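You operate a simulated robot arm through the tools that you are given. There is no shell and no other tool. Be economical: measure what you need, move in short steps, check, and stop when the job is done.

You run a simulated two-armed robot. Do the job below in one go: nothing can be reset, and whatever is moved stays where it is left.

TASK
Lid the stew, hold the cool bag steady for ice pack and stew, and add the yoghurt due first.
Fine: lid first; ice pack in first, midway along the flap side; stew on the label side, at the end away from the zip pull. Set down upright: what you pick out.

It is judged by the outcome, as a careful person would: the job done as asked, and still so three seconds after it is handed in. It fails if anything else is knocked over, pushed out of place, dropped, spilled or broken. A push-on lid holds only when it is set on centred and level and pressed home; a screw cap is set on level and turned clockwise until tight.

THE ROBOT
Two 6-joint arms with two-finger grippers on one trunk, on a base that drives. Base frame: it is fixed to the floor where the robot stands at the start and does not move with it; the origin is under the middle of the robot, x ahead of it, y to its left, z up; the surface under the hand at the start is at about z = 90. Units: cm, rad, N and s.
The left shoulder is at the start at [3, 17.8, 106.3], the right one opposite. With the tool pointing down near the work surface each hand reaches from about 42 to 84 cm from the robot's upright axis, wherever it stands, measured 20 degrees to its own side. Places, roughly: bag [60, 40, 90]. Payload 2.54 kg a hand.
The tool frame of a hand sits at the grasp point between the pads (the TCP): z along the fingers, y along the line on which they close. The tips reach 3 cm beyond it. Largest opening 11.6 cm; the body of the gripper starts 9.5 cm behind the TCP.
Orientation is that of the tool frame in the base frame, as a unit quaternion [w, x, y, z]. With the fingers straight down and closing along the base's y, the tool's x points along the base's -x, its y along +y and its z along -z.

THE INTERFACE
- The arms move only by the tool step_arm. It takes "left_motion", "right_motion" or both (then of equal length, played together; a hand with none holds still); each is text: rows parted by semicolons, each of 7 numbers parted by spaces: the shift along the base's x, y, z in cm, then the turn, a rotation vector about the base's x, y, z in rad, then the finger opening in cm, from 0 to 11.6. In form: tx ty tz rx ry rz grip; .... A call has 1 to 10 rows; each row is the pose to reach, as a shift and turn from the pose commanded when the call began. Each row takes 0.2 s and may step no farther than 5 cm and 0.15 rad from the row before; otherwise, or with a gripper value out of range, the whole call is refused. Where a pose cannot be reached the arm comes as near as it can. A force on the tool above 40 N (or 10 N above the force at the start of the call, whichever is more), or a blocked arm, ends the call early, and 0.2 s more pass. Each finger travels about 15.3 cm/s and halts on what it meets, pressing with about 25 N; the grip force reading is that of the motor and also rises with nothing between the fingers. The clock runs only during rows and for 0.2 s after the last one: add rows that repeat a pose to give the fingers time. It gives the time, the measured TCP pose, the force on the tool (base axes), the opening and the grip force at its end, in the units of the frame above (readings bear some noise), with the torque about the TCP (base axes, N m) and any sound that the robot's microphone picked up.
- Cameras (640 x 400 px; columns grow to the right, rows downward): "scene" is now at [3.55, 4.09, 178.18]; the picture's right is [0.52, -0.85, 0.00], its down [-0.67, -0.41, -0.63] and it looks along [0.54, 0.33, -0.78] (base axes); focal length 292 px, centre (320, 200). "left" rides on the left gripper at [6.9, 1.5, -12.2] in its tool frame; the picture's right is [-0.21, 0.98, 0.00], its down [-0.83, -0.18, -0.53] and it looks along [-0.52, -0.11, 0.85] (tool axes); focal length 251 px, centre (320, 200). "right" rides on the right gripper at [6.9, -1.5, -12.2] in its tool frame; the picture's right is [0.21, 0.98, 0.00], its down [-0.83, 0.18, -0.53] and it looks along [-0.52, 0.11, 0.85] (tool axes); focal length 251 px, centre (320, 200).
- capture(camera): a new picture of that camera. The clock stands still meanwhile.
- lift_body(by): slides the trunk up (or, below 0, down) by that many cm; the arms and the scene camera ride with it, the base frame stays. It gives what a move gives, with no picture.
- steer(legs): drives the robot by 1 to 6 legs, each [ahead, left, turn to the left] in cm, cm and rad, along the robot's own axes; the way and the turn of a leg run together, so that a leg with both is an arc; at most 150 cm and 3.142 rad a leg. The arms and the cameras ride along, it lands a little off, and it stops where it bumps. It gives what a move gives.
- pan_tilt(pan, tilt): turns the head with the scene camera to pan (to the left, within 2.496 rad either way) and tilt (down, from -0.506 to 1.204), counted from straight ahead of the robot. It gives what a move gives.
- point_at(camera, pixels): for up to 12 pixels [column, row] of the newest picture of that camera ("zoom" is the newest enlarged one), the place [x, y, z] in the base frame of the surface seen there, good to about 0.2 cm. The clock stands still meanwhile.
- inspect(camera, box): a new picture of the part [left, top, right, bottom] of that camera's present view, enlarged. The clock stands still meanwhile.
- sign_off(): hands the job in; it is judged then, once.

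Work in short steps. Measure before you move; look again where a grasp or a placing could have gone wrong, and mend it. You have 80 turns and 62 pictures in all, those below and enlarged ones among them. Open the grippers and draw the arms clear of the work before you hand the job in, unless the task says otherwise; then end with one line.

The tools are called after "Request:" by a JSON object that holds its "method" and its "body". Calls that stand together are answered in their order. step_arm: Moves the arms, as the interface text tells. Its arguments: {"type":"object","properties":{"left_motion":{"type":"string"},"right_motion":{"type":"string"}},"required":[]} The other tools are called the same way: lift_body (by) slides the trunk up or down; steer (legs) drives the base; pan_tilt (pan, tilt) turns the head that bears the scene camera; capture (camera) takes a picture; point_at (camera, pixels) gives the place of the surface under pixels of a picture; inspect (camera, box) takes an enlarged picture of a part of a camera's view; sign_off () hands the job in.

At the start:

```text
clock: 0.0
left_ee_pos: [30.83, 42.63, 124.54]
left_tool_rot: [0.001, 0.0, 1.0, 0.0]
left_wrist_force: [0.9, 0.9, -1.1]
left_wrist_torque: [0.01, 0.0, 0.04]
left_finger_gap: 11.62
left_gripper_force: 0.1
right_ee_pos: [53.28, 0.99, 127.11]
right_tool_rot: [0.0, 0.0, 1.0, 0.001]
right_wrist_force: [0.7, -0.4, 0.4]
right_wrist_torque: [-0.03, 0.02, 0.04]
right_finger_gap: 11.6
right_gripper_force: 0.0
trunk travel left (down, up): [-27.5, 26.5]
robot x, y, heading: [-0.03, 0.23, 0.005]
head pan, tilt: [0.548, 0.894]
```

scene: 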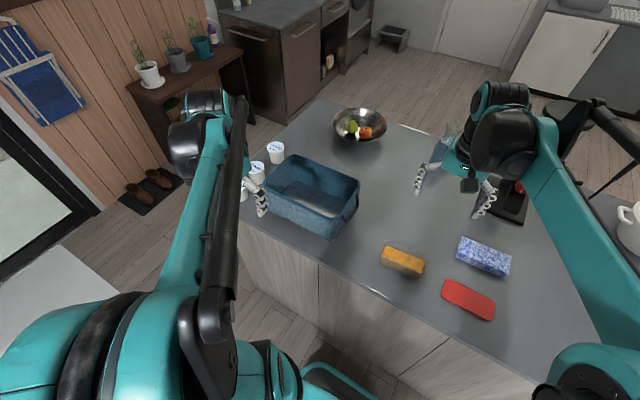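
right: 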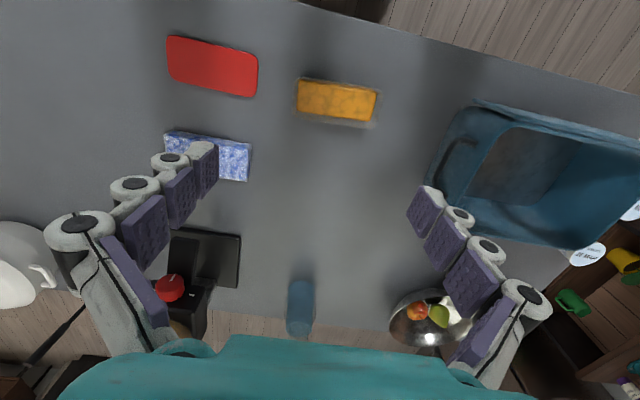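
left: 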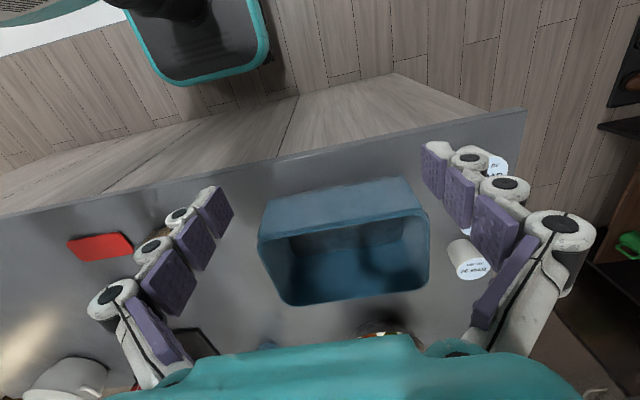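

The scene shows the bag around (310,195), stew (402,260), lid (468,300), ice pack (484,256), and yoghurts near (265,160). I enlarge the parts to measure.

Request:
{"method": "inspect", "body": {"camera": "scene", "box": [360, 220, 540, 332]}}

Request:
{"method": "inspect", "body": {"camera": "scene", "box": [220, 130, 380, 250]}}

Request:
{"method": "inspect", "body": {"camera": "left", "box": [240, 120, 540, 320]}}

```text
3.56 times, centred on (450, 276) of scene
```

zoom: 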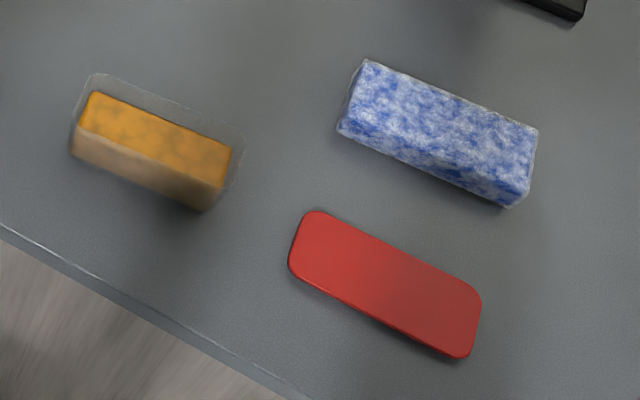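

```text
3.33 times, centred on (300, 190) of scene
```

zoom: 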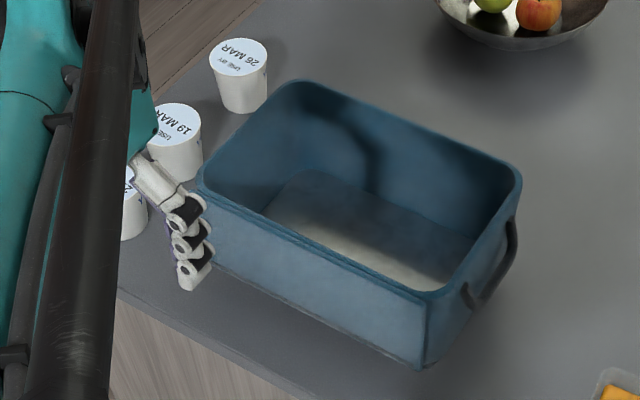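

```text
2.00 times, centred on (390, 220) of left
```

zoom: 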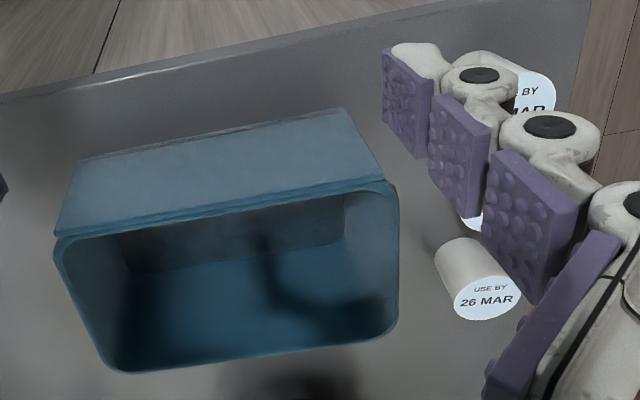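

Next I measure scene pixels: stew, lid, ice pack, and bag rim corners.

Request:
{"method": "point_at", "body": {"camera": "scene", "pixels": [[388, 247], [423, 263], [417, 273], [383, 256], [449, 281], [493, 303], [490, 318], [443, 293], [464, 239], [509, 257], [507, 267], [458, 254]]}}

Request:
{"method": "point_at", "body": {"camera": "scene", "pixels": [[295, 155], [374, 182], [349, 217], [272, 178], [326, 240], [300, 190], [280, 148], [264, 169], [402, 260], [359, 195], [310, 200], [340, 170]]}}

Request:
{"method": "inspect", "body": {"camera": "right", "box": [400, 80, 640, 280]}}

```text
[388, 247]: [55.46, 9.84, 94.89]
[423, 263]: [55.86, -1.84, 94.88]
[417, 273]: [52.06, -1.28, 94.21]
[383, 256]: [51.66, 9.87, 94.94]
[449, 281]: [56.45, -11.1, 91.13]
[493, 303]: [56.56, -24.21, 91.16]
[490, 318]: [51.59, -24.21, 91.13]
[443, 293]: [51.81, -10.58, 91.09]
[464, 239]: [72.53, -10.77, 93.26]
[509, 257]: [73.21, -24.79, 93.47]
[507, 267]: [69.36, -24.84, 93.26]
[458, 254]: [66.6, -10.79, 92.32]
```

```text
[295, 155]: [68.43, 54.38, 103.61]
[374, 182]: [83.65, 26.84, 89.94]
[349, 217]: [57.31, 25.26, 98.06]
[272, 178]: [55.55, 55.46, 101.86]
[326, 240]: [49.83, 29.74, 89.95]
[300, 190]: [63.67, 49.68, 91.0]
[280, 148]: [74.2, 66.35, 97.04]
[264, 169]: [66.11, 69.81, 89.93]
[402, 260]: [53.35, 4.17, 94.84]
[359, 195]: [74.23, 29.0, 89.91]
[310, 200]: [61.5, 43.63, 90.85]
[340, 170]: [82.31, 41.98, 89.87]
```

```text
2.00 times, centred on (520, 180) of right
```

zoom: 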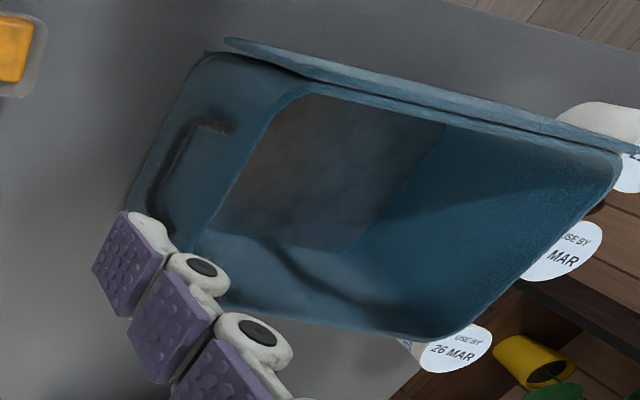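

The flap is on the near (low x) side of the bag; the label and zip pull aren't found yet, and the third yoghurt's date is hidden by a finger. I move the left hand leftward to read it, and start yawing the right hand high up over the counter.

Request:
{"method": "step_arm", "body": {"left_motion": "0 4 1 0 0 0 11.6; 0 8 2 0 0 0 11.6; 0 12 3 0 0 0 11.6; 0 16 4 0 0 0 11.6; 0 20 5 0 0 0 11.6; 0 22 6 0 0 0 11.6; 0 22 6 0 0 0 11.6; 0 22 6 0 0 0 11.6; 0 22 6 0 0 0 11.6; 0 22 6 0 0 0 11.6", "right_motion": "2 2 1 0 0 -0.15 11.6; 4 4 2 0 0 -0.3 11.6; 6 6 2 0 0 -0.45 11.6; 8 8 2 0 0 -0.6 11.6; 10 11 2 0 0 -0.75 11.6; 12 14 2 0 0 -0.9 11.6; 14 17 2 0 0 -1.05 11.6; 16 20 2 0 0 -1.2 11.6; 17 23 2 0 0 -1.35 11.6; 17 25 2 0 0 -1.5 11.6"}}

Request:
{"method": "capture", "body": {"camera": "left"}}

Request:
{"method": "capture", "body": {"camera": "right"}}

```text
clock: 2.2
left_ee_pos: [30.83, 64.71, 130.52]
left_tool_rot: [0.001, 0.0, 1.0, -0.002]
left_wrist_force: [0.0, 0.7, -0.4]
left_wrist_torque: [-0.03, 0.01, 0.0]
left_finger_gap: 11.61
left_gripper_force: 0.0
right_ee_pos: [64.24, 22.37, 123.38]
right_tool_rot: [0.0, 0.683, 0.73, 0.0]
right_wrist_force: [0.6, -0.1, -0.9]
right_wrist_torque: [-0.05, 0.06, 0.02]
right_finger_gap: 11.57
right_gripper_force: 0.0
right hand out of reach, approached as far as the arm can: row 7, 8, 9, 10
trunk travel left (down, up): [-27.5, 26.5]
robot x, y, heading: [0.14, -0.14, 0.001]
head pan, tilt: [0.548, 0.894]
```

```text
54 pictures are left
```

left: 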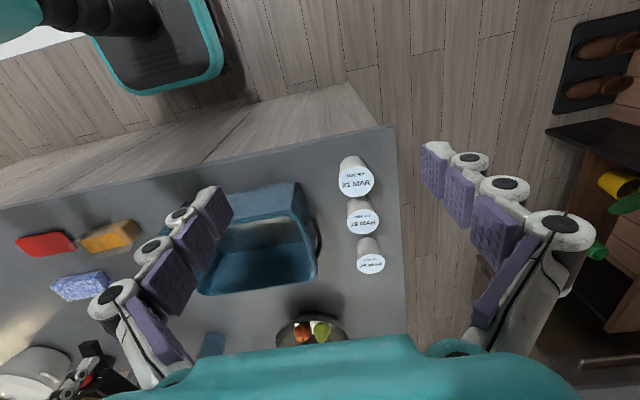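

```text
53 pictures are left
```

right: 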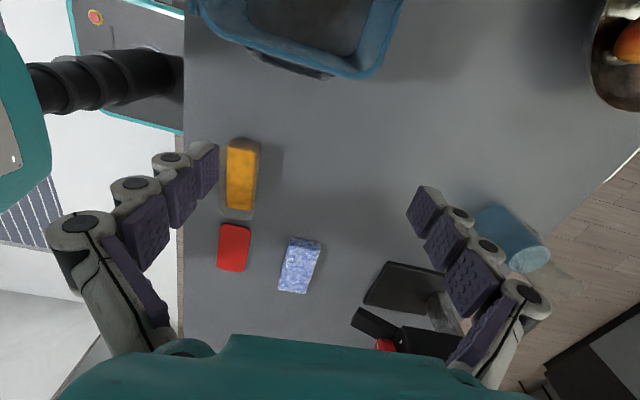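

I enlarge the left view to read the dates and see the bag's left end.

Request:
{"method": "inspect", "body": {"camera": "left", "box": [320, 150, 400, 280]}}

Request:
{"method": "inspect", "body": {"camera": "left", "box": [190, 170, 340, 300]}}

Request:
{"method": "inspect", "body": {"camera": "right", "box": [190, 0, 420, 100]}}

```text
3.08 times, centred on (360, 215) of left
```

zoom: 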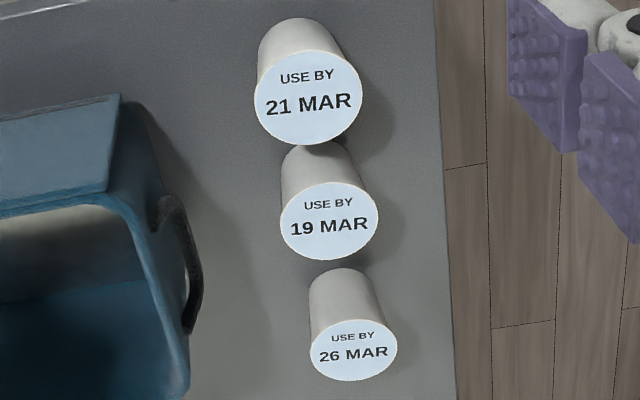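

```text
3.08 times, centred on (265, 235) of left
```

zoom: 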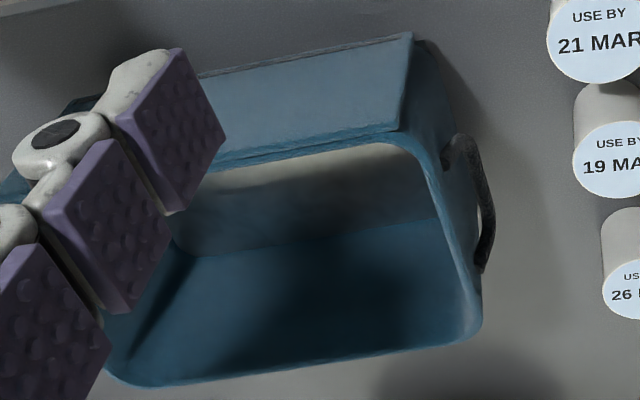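

```text
2.78 times, centred on (305, 50) of right
```

zoom: 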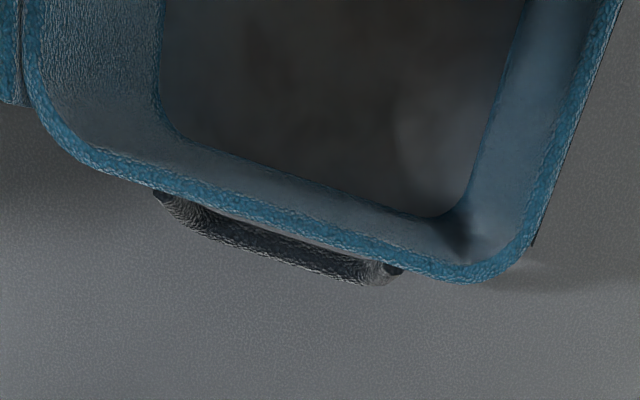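

19 MAR (the middle pot) is due first. Now the far side of the bag: a dark thing shows at its far wall at zoom (530,240), so I turn the right hand on to look back at it.

Request:
{"method": "step_arm", "body": {"right_motion": "0 -2 -1 0 0 -0.15 11.6; 0 -4 -2 0 0 -0.3 11.6; 0 -6 -3 0 0 -0.45 11.6; 0 -8 -4 0 0 -0.6 11.6; 0 -10 -5 0 0 -0.75 11.6; 0 -12 -6 0 0 -0.9 11.6; 0 -14 -6 0 0 -1.05 11.6; 0 -15 -6 0 0 -1.2 11.6; 0 -15 -6 0 0 -1.35 11.6; 0 -15 -6 0 0 -1.5 11.6"}}

Request:
{"method": "capture", "body": {"camera": "right"}}

```text
clock: 4.4
left_ee_pos: [30.83, 64.53, 130.74]
left_tool_rot: [0.0, 0.002, 1.0, 0.0]
left_wrist_force: [-0.2, -0.2, 1.1]
left_wrist_torque: [0.02, 0.01, 0.0]
left_finger_gap: 11.6
left_gripper_force: 0.0
right_ee_pos: [64.86, 6.37, 116.92]
right_tool_rot: [-0.002, 0.969, 0.248, -0.001]
right_wrist_force: [1.0, 0.2, -0.2]
right_wrist_torque: [0.0, -0.01, 0.0]
right_finger_gap: 11.62
right_gripper_force: 0.0
right hand out of reach, approached as far as the arm can: row 8, 9, 10
trunk travel left (down, up): [-27.5, 26.5]
robot x, y, heading: [-0.19, 0.09, -0.005]
head pan, tilt: [0.548, 0.894]
```

```text
49 pictures are left
```

right: 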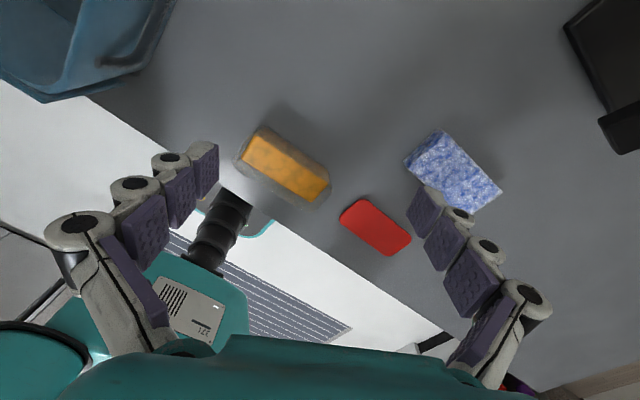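

The wrist limit stops that view. I consider driving around the left end instead, so I measure the floor gap: shelf corner and cabinets in the scene and left views.

Request:
{"method": "point_at", "body": {"camera": "left", "pixels": [[552, 130], [620, 180], [560, 300], [600, 345], [395, 128], [405, 330], [400, 230], [610, 100]]}}

Request:
{"method": "pan_tilt", "body": {"pan": 0.9, "tilt": 0.6}}

Request:
{"method": "capture", "body": {"camera": "scene"}}

```text
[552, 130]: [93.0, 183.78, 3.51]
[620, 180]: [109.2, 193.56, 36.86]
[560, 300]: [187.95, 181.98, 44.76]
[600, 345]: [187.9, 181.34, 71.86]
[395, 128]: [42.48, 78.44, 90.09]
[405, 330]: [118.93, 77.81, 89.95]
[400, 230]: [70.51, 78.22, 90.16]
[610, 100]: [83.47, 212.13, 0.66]
```

```text
clock: 5.2
left_ee_pos: [30.85, 64.7, 130.67]
left_tool_rot: [0.001, 0.0, 1.0, 0.0]
left_wrist_force: [0.5, 0.3, -0.3]
left_wrist_torque: [-0.02, -0.02, 0.03]
left_finger_gap: 11.61
left_gripper_force: 0.1
right_ee_pos: [64.85, 6.51, 117.1]
right_tool_rot: [-0.002, 0.968, 0.25, 0.0]
right_wrist_force: [0.5, -0.5, -0.1]
right_wrist_torque: [0.02, -0.02, 0.0]
right_finger_gap: 11.62
right_gripper_force: 0.1
trunk travel left (down, up): [-27.5, 26.5]
robot x, y, heading: [-0.18, 0.13, -0.0]
head pan, tilt: [0.901, 0.6]
```

```text
48 pictures are left
```

scene: 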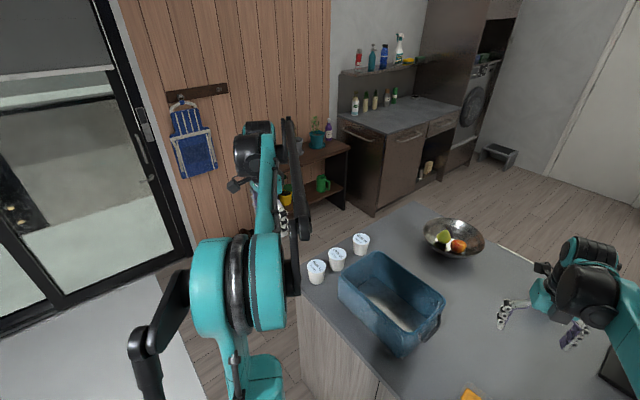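

The gap is wide, but the arms stick out. I check how close the robot base (teal plate at left-view (170,130)/(220,60)) is to the island front, to see whether it can inch ahead.

Request:
{"method": "point_at", "body": {"camera": "left", "pixels": [[150, 128], [214, 112], [215, 20], [345, 84], [300, 150], [350, 140]]}}

Request:
{"method": "inspect", "body": {"camera": "scene", "box": [300, 220, 460, 360]}}

```text
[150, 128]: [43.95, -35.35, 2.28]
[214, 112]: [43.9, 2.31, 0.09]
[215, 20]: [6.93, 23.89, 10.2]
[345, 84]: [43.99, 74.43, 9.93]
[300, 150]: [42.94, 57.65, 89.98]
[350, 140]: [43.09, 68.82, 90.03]
```

```text
2.86 times, centred on (380, 290) of scene
```

zoom: 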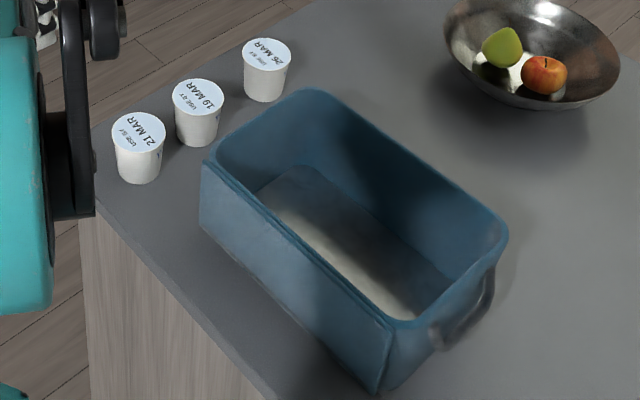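

The base is only ~48 wide and the gap is 100 wide, so driving round to look is easy with arms tucked. I tuck both arms (right yaw back to about -1.57) and measure the cabinet's position.

Request:
{"method": "point_at", "body": {"camera": "scene", "pixels": [[372, 212], [420, 185], [345, 130], [500, 150], [330, 205], [415, 200]]}}

Request:
{"method": "step_arm", "body": {"left_motion": "1 -4 0 0 0 0 11.6; 2 -8 0 0 0 0 11.6; 3 -12 0 0 0 0 11.6; 4 -16 0 0 0 0 11.6; 5 -20 0 0 0 0 11.6; 6 -24 0 0 0 0 11.6; 7 -28 0 0 0 0 11.6; 8 -32 0 0 0 0 11.6; 9 -34 0 0 0 0 11.6; 9 -34 0 0 0 0 11.6", "right_motion": "-2 -2 1 0 0 0.12 11.6; -4 -4 2 0 0 0.24 11.6; -6 -6 3 0 0 0.36 11.6; -8 -8 4 0 0 0.48 11.6; -10 -10 5 0 0 0.6 11.6; -12 -12 6 0 0 0.72 11.6; -14 -14 6 0 0 0.84 11.6; -16 -16 6 0 0 0.96 11.6; -18 -18 6 0 0 1.05 11.6; -19 -19 6 0 0 1.07 11.6"}}

```text
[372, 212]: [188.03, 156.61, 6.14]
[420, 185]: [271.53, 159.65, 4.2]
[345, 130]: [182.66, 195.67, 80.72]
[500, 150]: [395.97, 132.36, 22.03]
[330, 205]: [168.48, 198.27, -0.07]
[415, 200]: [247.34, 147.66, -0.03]
```

```text
clock: 7.4
left_ee_pos: [39.68, 30.39, 130.52]
left_tool_rot: [0.0, 0.0, 1.0, 0.0]
left_wrist_force: [0.6, 0.0, 0.7]
left_wrist_torque: [-0.01, 0.01, 0.02]
left_finger_gap: 11.57
left_gripper_force: 0.1
right_ee_pos: [45.72, -12.61, 123.08]
right_tool_rot: [-0.001, 0.705, 0.709, -0.001]
right_wrist_force: [0.3, -0.2, -0.1]
right_wrist_torque: [-0.02, -0.03, -0.02]
right_finger_gap: 11.61
right_gripper_force: 0.0
trunk travel left (down, up): [-27.5, 26.5]
robot x, y, heading: [0.34, 0.01, 0.002]
head pan, tilt: [0.901, 0.6]
```

Clear to drive: cabinet starts at x 188, y 157. I drive left 122, ahead 115, and look back at the bag's far side.

Request:
{"method": "steer", "body": {"legs": [[0, 122, 0], [115, 0, 0]]}}

Request:
{"method": "pan_tilt", "body": {"pan": -2.17, "tilt": 0.68}}

Request:
{"method": "inspect", "body": {"camera": "scene", "box": [220, 130, 420, 270]}}

```text
clock: 19.1
left_ee_pos: [155.99, 152.21, 130.47]
left_tool_rot: [0.001, 0.004, 1.0, 0.0]
left_wrist_force: [-0.3, 0.2, 0.7]
left_wrist_torque: [-0.01, 0.01, 0.02]
left_finger_gap: 11.61
left_gripper_force: 0.1
right_ee_pos: [161.39, 109.07, 123.06]
right_tool_rot: [-0.001, 0.709, 0.705, -0.002]
right_wrist_force: [-0.1, 0.6, -0.6]
right_wrist_torque: [-0.01, 0.02, 0.03]
right_finger_gap: 11.58
right_gripper_force: 0.1
trunk travel left (down, up): [-27.5, 26.5]
robot x, y, heading: [116.16, 122.24, -0.009]
head pan, tilt: [0.901, 0.6]
```

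```text
clock: 21.8
left_ee_pos: [155.97, 152.24, 130.5]
left_tool_rot: [0.001, 0.004, 1.0, 0.0]
left_wrist_force: [0.3, -0.1, -0.6]
left_wrist_torque: [-0.01, 0.01, 0.0]
left_finger_gap: 11.59
left_gripper_force: 0.0
right_ee_pos: [161.45, 109.15, 123.03]
right_tool_rot: [-0.002, 0.71, 0.705, -0.001]
right_wrist_force: [-0.1, -0.4, 1.0]
right_wrist_torque: [0.03, 0.01, -0.02]
right_finger_gap: 11.63
right_gripper_force: 0.0
trunk travel left (down, up): [-27.5, 26.5]
robot x, y, heading: [115.83, 121.88, -0.008]
head pan, tilt: [-2.169, 0.681]
```

```text
2.86 times, centred on (320, 200) of scene
```

zoom: 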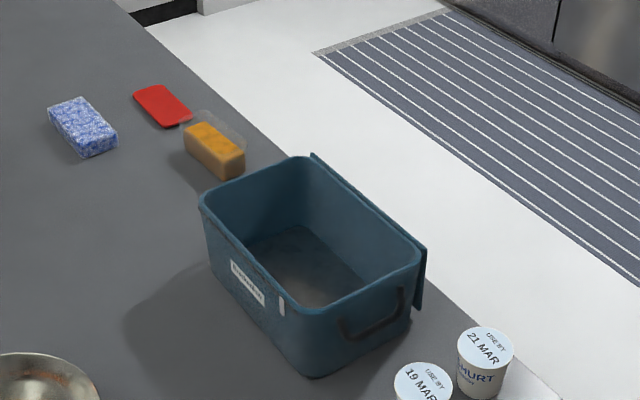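

The label is on the far side, and a white tag hangs nearer the +y end at zoom (282,304). I enlarge to confirm it is the zip pull, and measure rim and floor points.

Request:
{"method": "point_at", "body": {"camera": "zoom", "pixels": [[282, 304], [248, 285], [201, 203], [308, 160], [418, 258], [307, 308], [250, 240], [355, 290], [305, 368], [296, 235], [280, 300], [420, 285]]}}

Request:
{"method": "inspect", "body": {"camera": "scene", "box": [275, 175, 375, 265]}}

```text
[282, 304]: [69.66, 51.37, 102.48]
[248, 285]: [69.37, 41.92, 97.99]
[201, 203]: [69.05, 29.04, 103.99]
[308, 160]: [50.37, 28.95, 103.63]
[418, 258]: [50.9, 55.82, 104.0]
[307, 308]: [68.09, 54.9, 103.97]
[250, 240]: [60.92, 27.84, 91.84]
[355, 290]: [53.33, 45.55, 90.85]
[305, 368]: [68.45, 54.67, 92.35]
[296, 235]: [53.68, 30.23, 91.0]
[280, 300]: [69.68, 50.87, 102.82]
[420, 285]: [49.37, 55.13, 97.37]
```

```text
4.44 times, centred on (325, 220) of scene
```

zoom: 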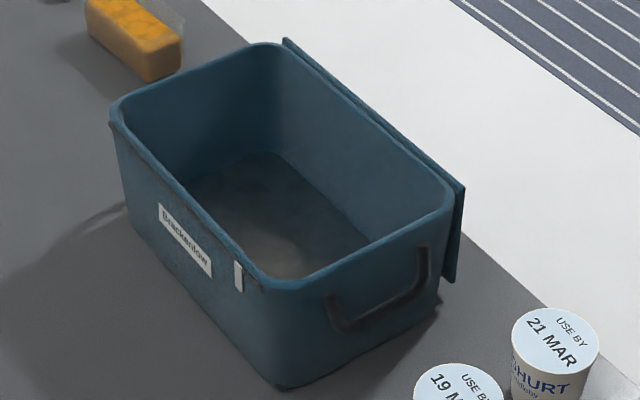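

Zip pull is at the +y end on the label (far) side, so: ice pack near side at y≈42, stew far side at the −y end, 19 MAR yoghurt in the remaining far/+y area. I drive back, stopping at about y=20 so both arms reach everything.

Request:
{"method": "steer", "body": {"legs": [[-115.8, 0, 0.008], [0, -101.5, 0]]}}

Request:
{"method": "pan_tilt", "body": {"pan": 0.1, "tilt": 0.95}}

Request:
{"method": "capture", "body": {"camera": "scene"}}

Request:
{"method": "capture", "body": {"camera": "right"}}

```text
clock: 32.6
left_ee_pos: [39.2, 50.55, 130.47]
left_tool_rot: [0.001, 0.004, 1.0, 0.0]
left_wrist_force: [0.1, -0.5, 0.2]
left_wrist_torque: [-0.01, -0.03, 0.0]
left_finger_gap: 11.59
left_gripper_force: 0.0
right_ee_pos: [44.8, 7.48, 123.01]
right_tool_rot: [-0.002, 0.709, 0.705, -0.002]
right_wrist_force: [-0.4, -0.4, -0.1]
right_wrist_torque: [0.02, 0.03, 0.04]
right_finger_gap: 11.59
right_gripper_force: 0.0
trunk travel left (down, up): [-27.5, 26.5]
robot x, y, heading: [-0.76, 20.6, -0.006]
head pan, tilt: [-2.169, 0.681]
```

```text
clock: 34.7
left_ee_pos: [39.17, 50.46, 130.45]
left_tool_rot: [0.001, 0.004, 1.0, 0.0]
left_wrist_force: [0.0, 0.1, 0.2]
left_wrist_torque: [0.01, -0.01, 0.05]
left_finger_gap: 11.61
left_gripper_force: 0.0
right_ee_pos: [44.73, 7.41, 123.15]
right_tool_rot: [-0.002, 0.708, 0.706, -0.002]
right_wrist_force: [0.6, -0.2, -0.3]
right_wrist_torque: [-0.01, 0.0, -0.01]
right_finger_gap: 11.6
right_gripper_force: 0.0
trunk travel left (down, up): [-27.5, 26.5]
robot x, y, heading: [-0.37, 20.43, -0.012]
head pan, tilt: [0.099, 0.949]
```

```text
44 pictures are left
```

scene: 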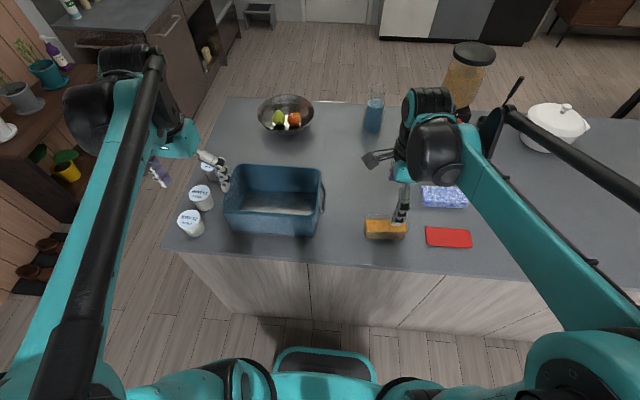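

```text
43 pictures are left
```

right: 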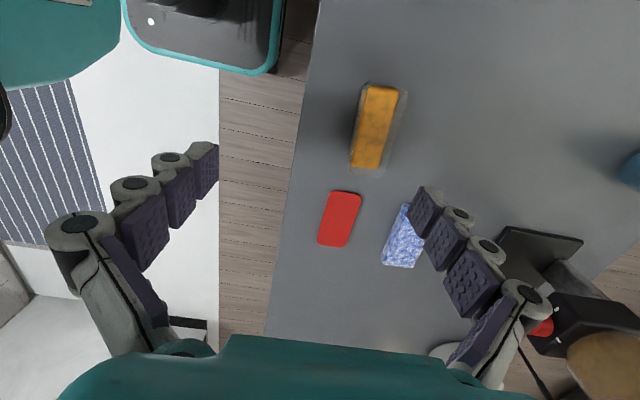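

I enlarge the right view on the stew, lid and ice pack and measure their outlines.

Request:
{"method": "inspect", "body": {"camera": "right", "box": [300, 70, 460, 280]}}

```text
1.90 times, centred on (380, 175) of right
```

zoom: 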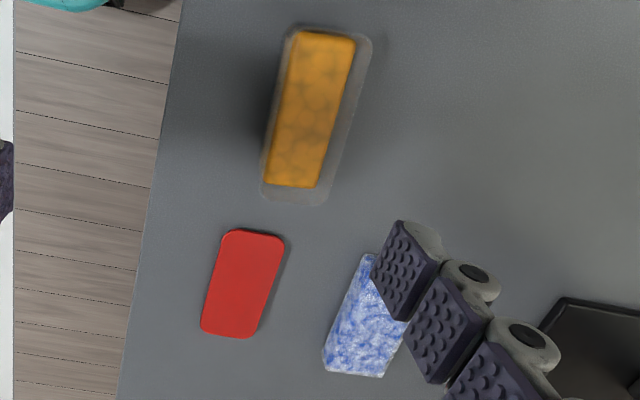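

I take point readings on the container rim and lid edges in this zoom.

Request:
{"method": "point_at", "body": {"camera": "zoom", "pixels": [[277, 110], [350, 115], [330, 28], [294, 202], [363, 50], [270, 160], [213, 283], [269, 288], [253, 233], [228, 335], [241, 285], [310, 110]]}}

Request:
{"method": "point_at", "body": {"camera": "zoom", "pixels": [[366, 62], [358, 45], [340, 140], [354, 120], [300, 196], [270, 190], [292, 32], [262, 196], [323, 205], [368, 258], [330, 360], [383, 372]]}}

```text
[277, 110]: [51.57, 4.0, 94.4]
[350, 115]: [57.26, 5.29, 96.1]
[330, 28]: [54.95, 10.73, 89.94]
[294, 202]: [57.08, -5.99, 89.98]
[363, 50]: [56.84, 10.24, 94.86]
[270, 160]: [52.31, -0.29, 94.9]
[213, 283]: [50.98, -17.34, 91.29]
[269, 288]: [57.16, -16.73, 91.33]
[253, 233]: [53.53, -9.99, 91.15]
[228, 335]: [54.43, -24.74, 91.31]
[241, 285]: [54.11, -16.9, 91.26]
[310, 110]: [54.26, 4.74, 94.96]
```

```text
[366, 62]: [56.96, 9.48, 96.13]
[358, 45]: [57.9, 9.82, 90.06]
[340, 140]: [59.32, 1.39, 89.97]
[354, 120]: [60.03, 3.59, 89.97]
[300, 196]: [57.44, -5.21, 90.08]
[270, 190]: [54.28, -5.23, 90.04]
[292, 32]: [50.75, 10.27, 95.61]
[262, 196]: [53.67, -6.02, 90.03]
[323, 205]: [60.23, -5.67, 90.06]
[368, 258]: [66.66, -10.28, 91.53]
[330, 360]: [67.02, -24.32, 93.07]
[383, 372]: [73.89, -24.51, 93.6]
```

Lid: centre ≈(54.1,-17.4), 6.2×14.7, top 91.3. Container: rim z≈96.1, y −3.2..11.2, slightly rotated ccw; I go closer with the right camera for a precise look, and begin yawing the left hand by −1.5 to later pinch the bag's near wall.

Request:
{"method": "step_arm", "body": {"right_motion": "2 2 -1 0 0 0 11.6; 4 4 -2 0 0 0 11.6; 6 6 -4 0 0 0 11.6; 8 8 -6 0 0 0 11.6; 10 8 -8 0 0 0 11.6; 10 8 -8 0 0 0 11.6; 10 8 -8 0 0 0 11.6; 10 8 -8 0 0 0 11.6; 10 8 -8 0 0 0 11.6; 10 8 -8 0 0 0 11.6", "left_motion": "1 0 0 0 0 -0.15 11.6; 2 0 0 0 0 -0.3 11.6; 3 0 0 0 0 -0.45 11.6; 4 0 0 0 0 -0.6 11.6; 5 0 0 0 0 -0.75 11.6; 6 0 0 0 0 -0.9 11.6; 7 0 0 0 0 -1.05 11.6; 8 1 0 0 0 -1.2 11.6; 9 1 0 0 0 -1.35 11.6; 10 1 0 0 0 -1.5 11.6"}}

Request:
{"method": "capture", "body": {"camera": "right"}}

Request:
{"method": "capture", "body": {"camera": "left"}}

```text
clock: 36.9
left_ee_pos: [49.23, 51.66, 130.51]
left_tool_rot: [0.001, 0.685, 0.728, 0.0]
left_wrist_force: [0.8, -0.3, -0.4]
left_wrist_torque: [-0.03, -0.01, 0.0]
left_finger_gap: 11.59
left_gripper_force: 0.0
right_ee_pos: [54.68, 15.55, 115.02]
right_tool_rot: [-0.001, 0.708, 0.706, -0.002]
right_wrist_force: [0.6, -0.1, 0.7]
right_wrist_torque: [0.01, -0.02, 0.02]
right_finger_gap: 11.59
right_gripper_force: 0.1
trunk travel left (down, up): [-27.5, 26.5]
robot x, y, heading: [-0.73, 20.26, -0.006]
head pan, tilt: [0.099, 0.949]
```

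```text
41 pictures are left
```

right: 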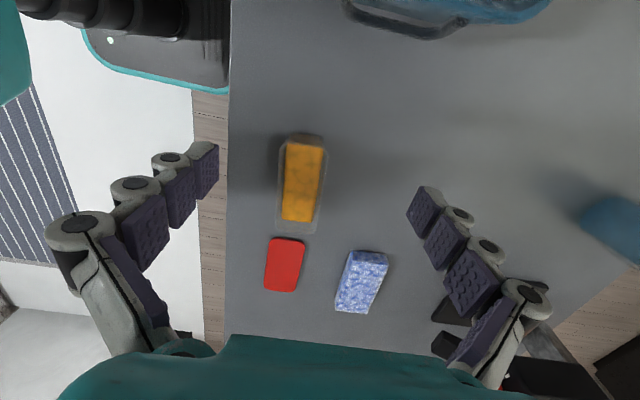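

```text
40 pictures are left
```

left: 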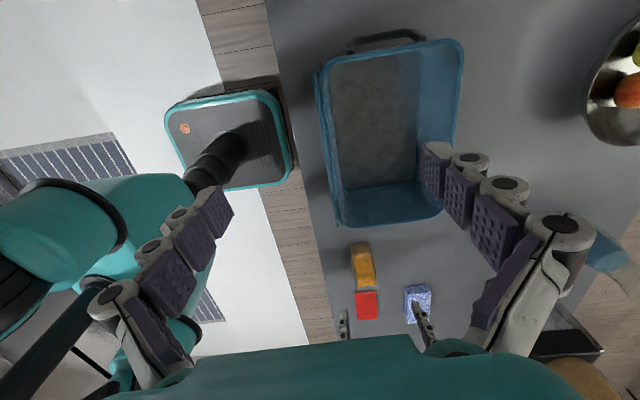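

Enlarging the right view on the stew and lid, and the left view on the bag.

Request:
{"method": "inspect", "body": {"camera": "right", "box": [240, 125, 400, 320]}}

Request:
{"method": "point_at", "body": {"camera": "zoom", "pixels": [[240, 80], [240, 140], [316, 80], [312, 140], [275, 28], [260, 216], [262, 238], [210, 340], [295, 280], [236, 332], [230, 280], [250, 285]]}}

Request:
{"method": "inspect", "body": {"camera": "left", "box": [290, 20, 490, 240]}}

```text
2.05 times, centred on (320, 222) of right
```

zoom: 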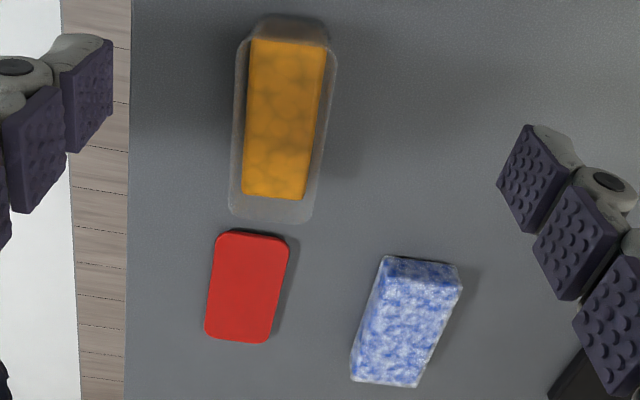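

```text
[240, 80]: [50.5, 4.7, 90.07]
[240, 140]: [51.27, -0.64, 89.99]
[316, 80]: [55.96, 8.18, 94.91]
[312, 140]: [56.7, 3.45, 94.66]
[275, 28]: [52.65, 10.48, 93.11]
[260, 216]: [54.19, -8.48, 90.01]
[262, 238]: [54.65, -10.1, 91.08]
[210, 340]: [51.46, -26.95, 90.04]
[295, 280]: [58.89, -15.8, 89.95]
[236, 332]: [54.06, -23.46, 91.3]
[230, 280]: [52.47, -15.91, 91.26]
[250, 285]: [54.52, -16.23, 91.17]
```

```text
1.82 times, centred on (390, 130) of left
```

zoom: 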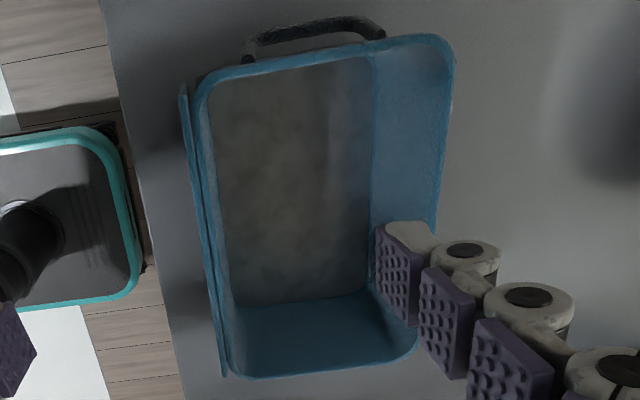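

Container: rim centre ≈(54.2,3.9), 6.2 wide, rotated ≈+0.03 rad versus the lid; lid centre (54.05,-17.35). I move the right hand above the lid and check before descending.

Request:
{"method": "step_arm", "body": {"right_motion": "0 -4 0 0 0 0 9; 0 -8 0 0 0 0 9; 0 -12 0 0 0 0 9; 0 -16 0 0 0 0 9; 0 -20.5 0 0 0 0 9; 0 -25 0 0 0 0 9; -0.5 -29.5 -1 0 0 0 9; -0.6 -32.9 -5 0 0 0 9; -0.6 -32.9 -10 0 0 0 9; -0.6 -32.9 -15 0 0 0 9"}}

Request:
{"method": "capture", "body": {"camera": "right"}}

```text
refused: row 8 steps farther than a row can; nothing moved
```

```text
37 pictures are left
```

right: 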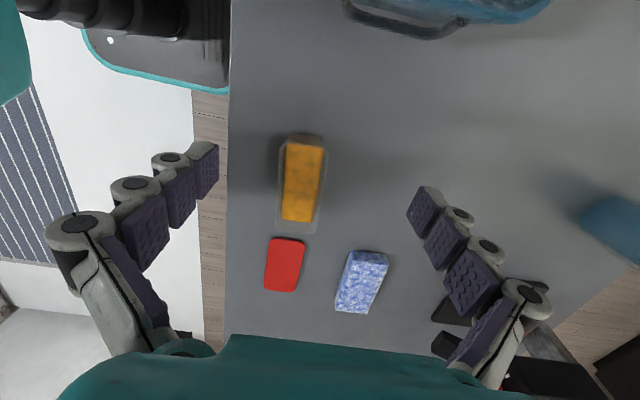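

One row was too long; I resend with smaller steps.

Request:
{"method": "step_arm", "body": {"right_motion": "0 -4.5 0 0 0 0 9; 0 -9 0 0 0 0 9; 0 -13.5 0 0 0 0 9; 0 -18 0 0 0 0 9; 0 -22.5 0 0 0 0 9; 0 -27 -1 0 0 0 9; -0.6 -31 -3 0 0 0 9; -0.6 -32.9 -7 0 0 0 9; -0.6 -32.9 -11 0 0 0 9; -0.6 -32.9 -15 0 0 0 9"}}

Request:
{"method": "capture", "body": {"camera": "right"}}

```text
clock: 39.1
left_ee_pos: [49.35, 51.51, 130.47]
left_tool_rot: [0.0, 0.684, 0.729, 0.0]
left_wrist_force: [-0.2, 0.2, -0.4]
left_wrist_torque: [-0.01, 0.03, -0.02]
left_finger_gap: 11.6
left_gripper_force: 0.0
right_ee_pos: [53.97, -17.62, 100.21]
right_tool_rot: [-0.003, 0.709, 0.706, -0.002]
right_wrist_force: [0.2, 0.5, 0.4]
right_wrist_torque: [0.02, 0.04, 0.03]
right_finger_gap: 8.97
right_gripper_force: 0.1
trunk travel left (down, up): [-27.5, 26.5]
robot x, y, heading: [-0.64, 20.22, -0.013]
head pan, tilt: [0.099, 0.949]
```

```text
36 pictures are left
```

right: 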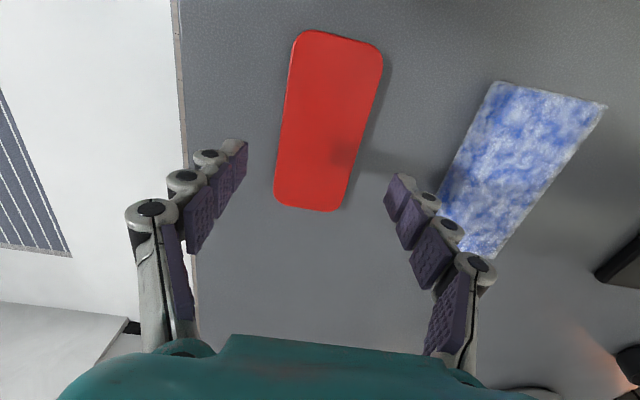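

The lid is between the fingers in view; I measure its edges precisely.

Request:
{"method": "point_at", "body": {"camera": "right", "pixels": [[295, 60], [282, 160], [376, 80], [353, 165], [340, 36], [310, 207], [330, 120], [496, 86], [598, 106], [440, 215], [492, 250], [520, 150]]}}

```text
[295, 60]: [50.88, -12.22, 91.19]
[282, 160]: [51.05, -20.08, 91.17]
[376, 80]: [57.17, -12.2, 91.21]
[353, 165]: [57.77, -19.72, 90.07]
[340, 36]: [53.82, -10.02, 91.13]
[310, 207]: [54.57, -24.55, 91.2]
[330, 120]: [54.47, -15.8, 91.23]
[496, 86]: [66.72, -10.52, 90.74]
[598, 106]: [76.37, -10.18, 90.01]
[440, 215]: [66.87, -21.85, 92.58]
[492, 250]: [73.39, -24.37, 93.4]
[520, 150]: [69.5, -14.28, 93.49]
```

Lid centre (54.05,-17.3), hand at (53.97,-17.6,100.2). I descend 6.8 and close on it.

Request:
{"method": "step_arm", "body": {"right_motion": "0.1 0.3 -3 0 0 0 9; 0.1 0.3 -5.5 0 0 0 9; 0.1 0.3 -6.8 0 0 0 9; 0.1 0.3 -6.8 0 0 0 8; 0.1 0.3 -6.8 0 0 0 6; 0.1 0.3 -6.8 0 0 0 4; 0.1 0.3 -6.8 0 0 0 4; 0.1 0.3 -6.8 0 0 0 4"}}

```text
clock: 40.9
left_ee_pos: [49.16, 51.53, 130.5]
left_tool_rot: [0.0, 0.684, 0.73, -0.001]
left_wrist_force: [1.4, -0.3, 0.5]
left_wrist_torque: [0.03, 0.03, -0.05]
left_finger_gap: 11.62
left_gripper_force: 0.0
right_ee_pos: [54.2, -17.24, 93.38]
right_tool_rot: [-0.002, 0.708, 0.706, -0.003]
right_wrist_force: [-0.8, -0.3, 1.0]
right_wrist_torque: [-0.01, 0.01, -0.01]
right_finger_gap: 6.88
right_gripper_force: 25.2
trunk travel left (down, up): [-27.5, 26.5]
robot x, y, heading: [-0.62, 20.39, -0.008]
head pan, tilt: [0.099, 0.949]
```

Gripped at 6.9 cm. I lift and carry the lid to above the container at (54.2,3.9) with a +0.03 turn, hovering.

Request:
{"method": "step_arm", "body": {"right_motion": "0 0 4 0 0 0 4; 0 0 8 0 0 0 4; 0 0 11 0 0 0 4; 0 4.5 12 0 0 0 4; 0 9 12 0 0 0.01 4; 0 13.5 12 0 0 0.02 4; 0 18 11 0 0 0.03 4; 0 21.1 9 0 0 0.03 4; 0 21.1 8.3 0 0 0.03 4; 0 21.1 8.3 0 0 0.03 4"}}

Request:
{"method": "inspect", "body": {"camera": "scene", "box": [330, 170, 450, 260]}}

Request:
{"method": "capture", "body": {"camera": "right"}}

```text
clock: 43.1
left_ee_pos: [49.21, 51.62, 130.47]
left_tool_rot: [0.001, 0.684, 0.73, 0.0]
left_wrist_force: [0.9, 0.3, -0.5]
left_wrist_torque: [-0.02, -0.02, 0.01]
left_finger_gap: 11.6
left_gripper_force: 0.1
right_ee_pos: [54.33, 4.19, 101.69]
right_tool_rot: [-0.002, 0.697, 0.717, -0.002]
right_wrist_force: [-0.5, 0.1, -0.5]
right_wrist_torque: [0.04, -0.04, -0.04]
right_finger_gap: 6.85
right_gripper_force: 25.1
trunk travel left (down, up): [-27.5, 26.5]
robot x, y, heading: [-0.75, 20.59, -0.006]
head pan, tilt: [0.099, 0.949]
```

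```text
4.44 times, centred on (390, 215) of scene
```

zoom: 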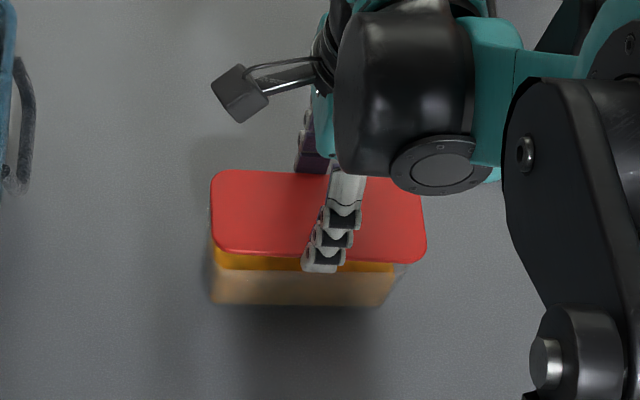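

```text
34 pictures are left
```

right: 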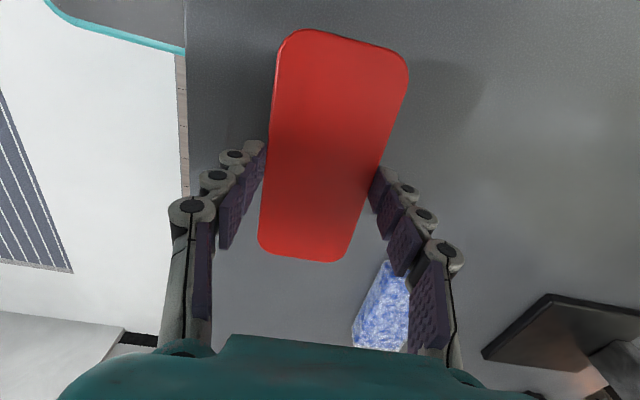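

Lid hovers over the container; I measure lid edges and visible rim corners in the scene view to verify centring.

Request:
{"method": "point_at", "body": {"camera": "right", "pixels": [[345, 37], [300, 255], [276, 100], [395, 115], [262, 220], [360, 215]]}}

Request:
{"method": "inspect", "body": {"camera": "scene", "box": [364, 200, 414, 232]}}

Request:
{"method": "point_at", "body": {"camera": "zoom", "pixels": [[58, 170], [52, 230], [575, 250], [575, 262], [570, 290], [500, 250], [520, 255], [100, 240], [60, 270], [80, 270], [540, 270], [556, 256]]}}

```text
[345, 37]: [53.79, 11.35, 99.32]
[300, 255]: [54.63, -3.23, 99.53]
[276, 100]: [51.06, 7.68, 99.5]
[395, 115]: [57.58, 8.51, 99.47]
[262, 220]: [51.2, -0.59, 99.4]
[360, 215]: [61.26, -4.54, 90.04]
```

```text
12.50 times, centred on (389, 216) of scene
```

zoom: 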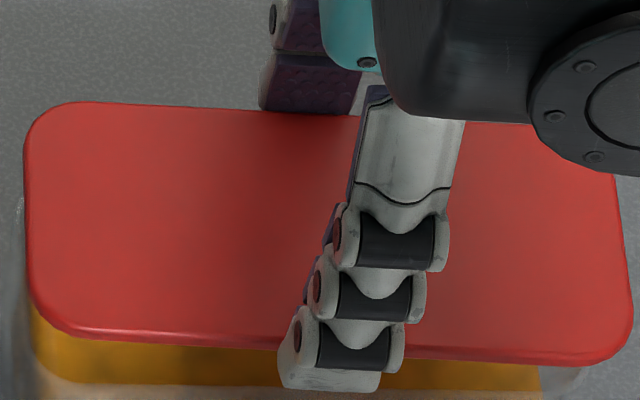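

```text
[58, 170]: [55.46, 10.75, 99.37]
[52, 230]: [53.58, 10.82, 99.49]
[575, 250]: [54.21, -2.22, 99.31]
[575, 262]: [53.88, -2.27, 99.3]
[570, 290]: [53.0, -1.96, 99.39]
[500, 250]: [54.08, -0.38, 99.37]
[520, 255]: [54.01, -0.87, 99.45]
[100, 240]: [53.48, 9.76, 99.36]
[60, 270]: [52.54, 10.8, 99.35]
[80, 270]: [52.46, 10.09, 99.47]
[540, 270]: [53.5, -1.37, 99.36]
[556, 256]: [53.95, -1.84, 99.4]
```

Lid centre (54.25,4.07), rotation ≈0.02. I check the container's own orientation from the earlier scene picture's front faces.

Request:
{"method": "point_at", "body": {"camera": "scene", "pixels": [[368, 230], [374, 230], [380, 230], [386, 230], [392, 230], [398, 230], [402, 230], [370, 222], [378, 222], [386, 222], [368, 234], [400, 234]]}}

```text
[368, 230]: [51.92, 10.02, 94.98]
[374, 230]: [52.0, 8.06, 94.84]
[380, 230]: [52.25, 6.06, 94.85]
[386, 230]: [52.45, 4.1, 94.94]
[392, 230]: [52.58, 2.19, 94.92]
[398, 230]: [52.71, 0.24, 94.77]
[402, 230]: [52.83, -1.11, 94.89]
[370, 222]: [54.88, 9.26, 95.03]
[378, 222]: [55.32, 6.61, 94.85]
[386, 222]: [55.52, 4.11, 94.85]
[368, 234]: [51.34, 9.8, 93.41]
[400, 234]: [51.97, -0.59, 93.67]
```

Container is rotated about +0.05, so I add +0.025 turn, nudge −0.1 in y and lower until contact.

Request:
{"method": "step_arm", "body": {"right_motion": "-0.05 -0.12 0 0 0 0.025 4; -0.05 -0.12 -0.8 0 0 0.025 4; -0.05 -0.12 -1.4 0 0 0.025 4; -0.05 -0.12 -1.8 0 0 0.025 4; -0.05 -0.12 -2.1 0 0 0.025 4; -0.05 -0.12 -2.4 0 0 0.025 4; -0.05 -0.12 -2.4 0 0 0.025 4"}}

Request:
{"method": "inspect", "body": {"camera": "scene", "box": [350, 195, 430, 250]}}

```text
clock: 44.7
left_ee_pos: [49.26, 51.81, 130.45]
left_tool_rot: [0.001, 0.684, 0.729, 0.0]
left_wrist_force: [0.2, 0.2, 0.7]
left_wrist_torque: [0.02, 0.01, 0.0]
left_finger_gap: 11.6
left_gripper_force: 0.0
right_ee_pos: [54.18, 3.96, 99.18]
right_tool_rot: [-0.001, 0.688, 0.725, -0.001]
right_wrist_force: [4.7, 7.6, 21.1]
right_wrist_torque: [0.22, -0.18, 0.14]
right_finger_gap: 6.86
right_gripper_force: 24.8
trunk travel left (down, up): [-27.5, 26.5]
robot x, y, heading: [-0.96, 20.24, -0.006]
head pan, tilt: [0.099, 0.949]
heard: snap
```

```text
7.27 times, centred on (390, 222) of scene
```

zoom: 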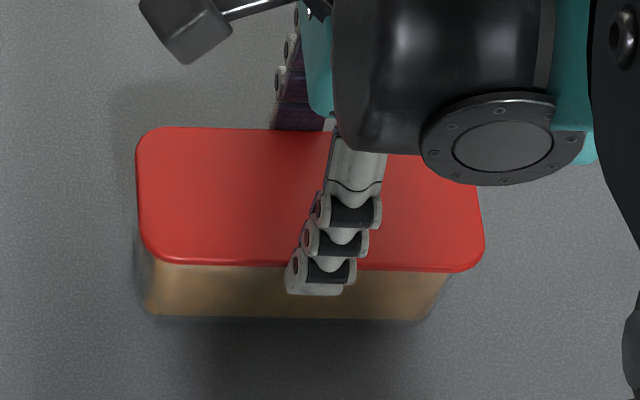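

A snap was heard with 21 N. I open, rise, and check the lid is level.

Request:
{"method": "step_arm", "body": {"right_motion": "0 0 0.2 0 0 0 4; 0 0 0.2 0 0 0 8.5; 0 0 0.2 0 0 0 8.5; 0 0 3 0 0 0 8.5; 0 0 7 0 0 0 8.5; 0 3 10 0 0 0 8.5; 0 7 11 0 0 0 8.5; 0 10 12 0 0 0 8.5; 0 10 12 0 0 0 8.5"}}

Request:
{"method": "capture", "body": {"camera": "right"}}

```text
clock: 46.7
left_ee_pos: [49.16, 51.56, 130.56]
left_tool_rot: [0.0, 0.684, 0.73, -0.001]
left_wrist_force: [0.4, -1.6, 0.6]
left_wrist_torque: [0.01, 0.01, -0.02]
left_finger_gap: 11.6
left_gripper_force: 0.1
right_ee_pos: [54.29, 13.62, 111.21]
right_tool_rot: [-0.002, 0.689, 0.725, -0.002]
right_wrist_force: [0.3, 0.2, -0.1]
right_wrist_torque: [-0.02, 0.0, 0.02]
right_finger_gap: 8.5
right_gripper_force: 0.1
trunk travel left (down, up): [-27.5, 26.5]
robot x, y, heading: [-0.66, 20.34, -0.004]
head pan, tilt: [0.099, 0.949]
```

```text
31 pictures are left
```

right: 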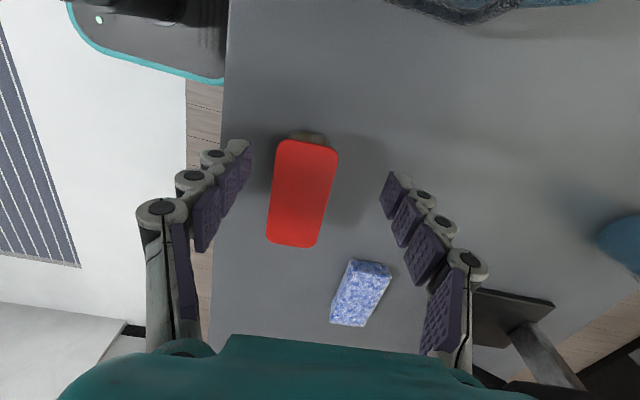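

I measure the lid's height at its corners and the ice pack's top corners.

Request:
{"method": "point_at", "body": {"camera": "right", "pixels": [[286, 147], [332, 152], [312, 240], [274, 236], [302, 195], [335, 160], [352, 264], [388, 271], [362, 318], [333, 314], [358, 290], [380, 290]]}}

```text
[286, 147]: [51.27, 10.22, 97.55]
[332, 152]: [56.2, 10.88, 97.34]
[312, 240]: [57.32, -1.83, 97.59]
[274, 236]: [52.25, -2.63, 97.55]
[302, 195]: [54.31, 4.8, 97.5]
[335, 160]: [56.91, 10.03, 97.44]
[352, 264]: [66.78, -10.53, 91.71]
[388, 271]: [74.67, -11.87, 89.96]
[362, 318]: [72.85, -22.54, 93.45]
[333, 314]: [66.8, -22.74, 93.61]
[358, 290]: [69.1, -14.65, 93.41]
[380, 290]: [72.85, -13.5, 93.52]
```

Lid is level at z≈97.5. I press it with closed fingers at the centre to make sure it's home.

Request:
{"method": "step_arm", "body": {"right_motion": "0 -4 0 0 0 0 4; 0 -8 0 0 0 0 0; 0 -9.6 -3 0 0 0 0; 0 -9.6 -7 0 0 0 0; 0 -9.6 -10 0 0 0 0; 0 -9.6 -10.7 0 0 0 0; 0 -9.6 -11.2 0 0 0 0; 0 -9.6 -11.6 0 0 0 0; 0 -9.6 -11.9 0 0 0 0; 0 -9.6 -11.9 0 0 0 0"}}

```text
clock: 48.5
left_ee_pos: [48.91, 51.69, 130.62]
left_tool_rot: [0.001, 0.683, 0.73, 0.0]
left_wrist_force: [-0.1, 0.3, 0.0]
left_wrist_torque: [0.01, 0.02, 0.0]
left_finger_gap: 11.59
left_gripper_force: 0.1
right_ee_pos: [54.23, 4.32, 100.09]
right_tool_rot: [0.001, 0.689, 0.725, 0.0]
right_wrist_force: [-2.2, 0.5, 32.4]
right_wrist_torque: [0.02, 0.06, -0.01]
right_finger_gap: 0.58
right_gripper_force: 25.1
trunk travel left (down, up): [-27.5, 26.5]
robot x, y, heading: [-0.64, 20.36, -0.007]
head pan, tilt: [0.099, 0.949]
stopped in row 8 (right hand): the force on the tool passed its limit at 50 N (the readings are from after the stop); the commanded pose is now the measured one
```

Lid pressed firm. I lift the right hand away and measure the bag's near wall and flap in the last left picture.

Request:
{"method": "step_arm", "body": {"right_motion": "0 0 3 0 0 0 0; 0 -3 8 0 0 0 3; 0 -7 10 0 0 0 6; 0 -11 10 0 0 0 9; 0 -15 10 0 0 0 9; 0 -15 10 0 0 0 9"}}

Request:
{"method": "point_at", "body": {"camera": "left", "pixels": [[324, 75], [326, 85], [330, 85], [317, 80], [319, 90], [329, 100], [334, 100], [345, 62], [440, 45], [400, 57], [456, 70], [340, 150]]}}

Request:
{"method": "inspect", "body": {"camera": "left", "box": [300, 20, 400, 120]}}

```text
refused: row 2 steps farther than a row can; nothing moved
```

```text
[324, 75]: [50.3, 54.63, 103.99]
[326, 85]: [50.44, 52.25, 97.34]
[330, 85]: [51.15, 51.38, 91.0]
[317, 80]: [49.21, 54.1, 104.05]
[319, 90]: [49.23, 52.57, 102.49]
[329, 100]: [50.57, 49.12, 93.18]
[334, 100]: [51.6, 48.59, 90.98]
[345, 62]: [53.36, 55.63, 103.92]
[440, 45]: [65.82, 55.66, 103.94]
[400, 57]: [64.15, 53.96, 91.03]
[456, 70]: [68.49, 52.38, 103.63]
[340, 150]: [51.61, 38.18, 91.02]
```

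```text
4.00 times, centred on (350, 70) of left
```

zoom: 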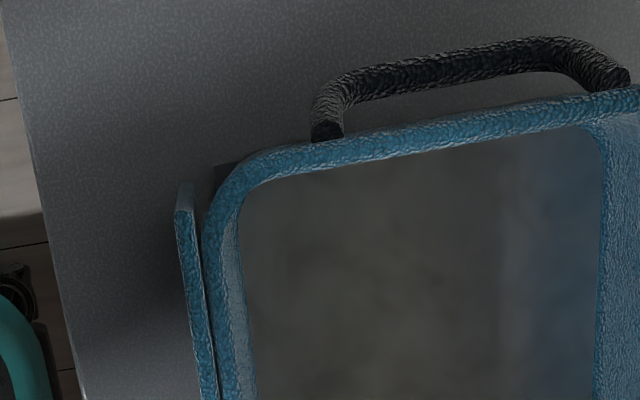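

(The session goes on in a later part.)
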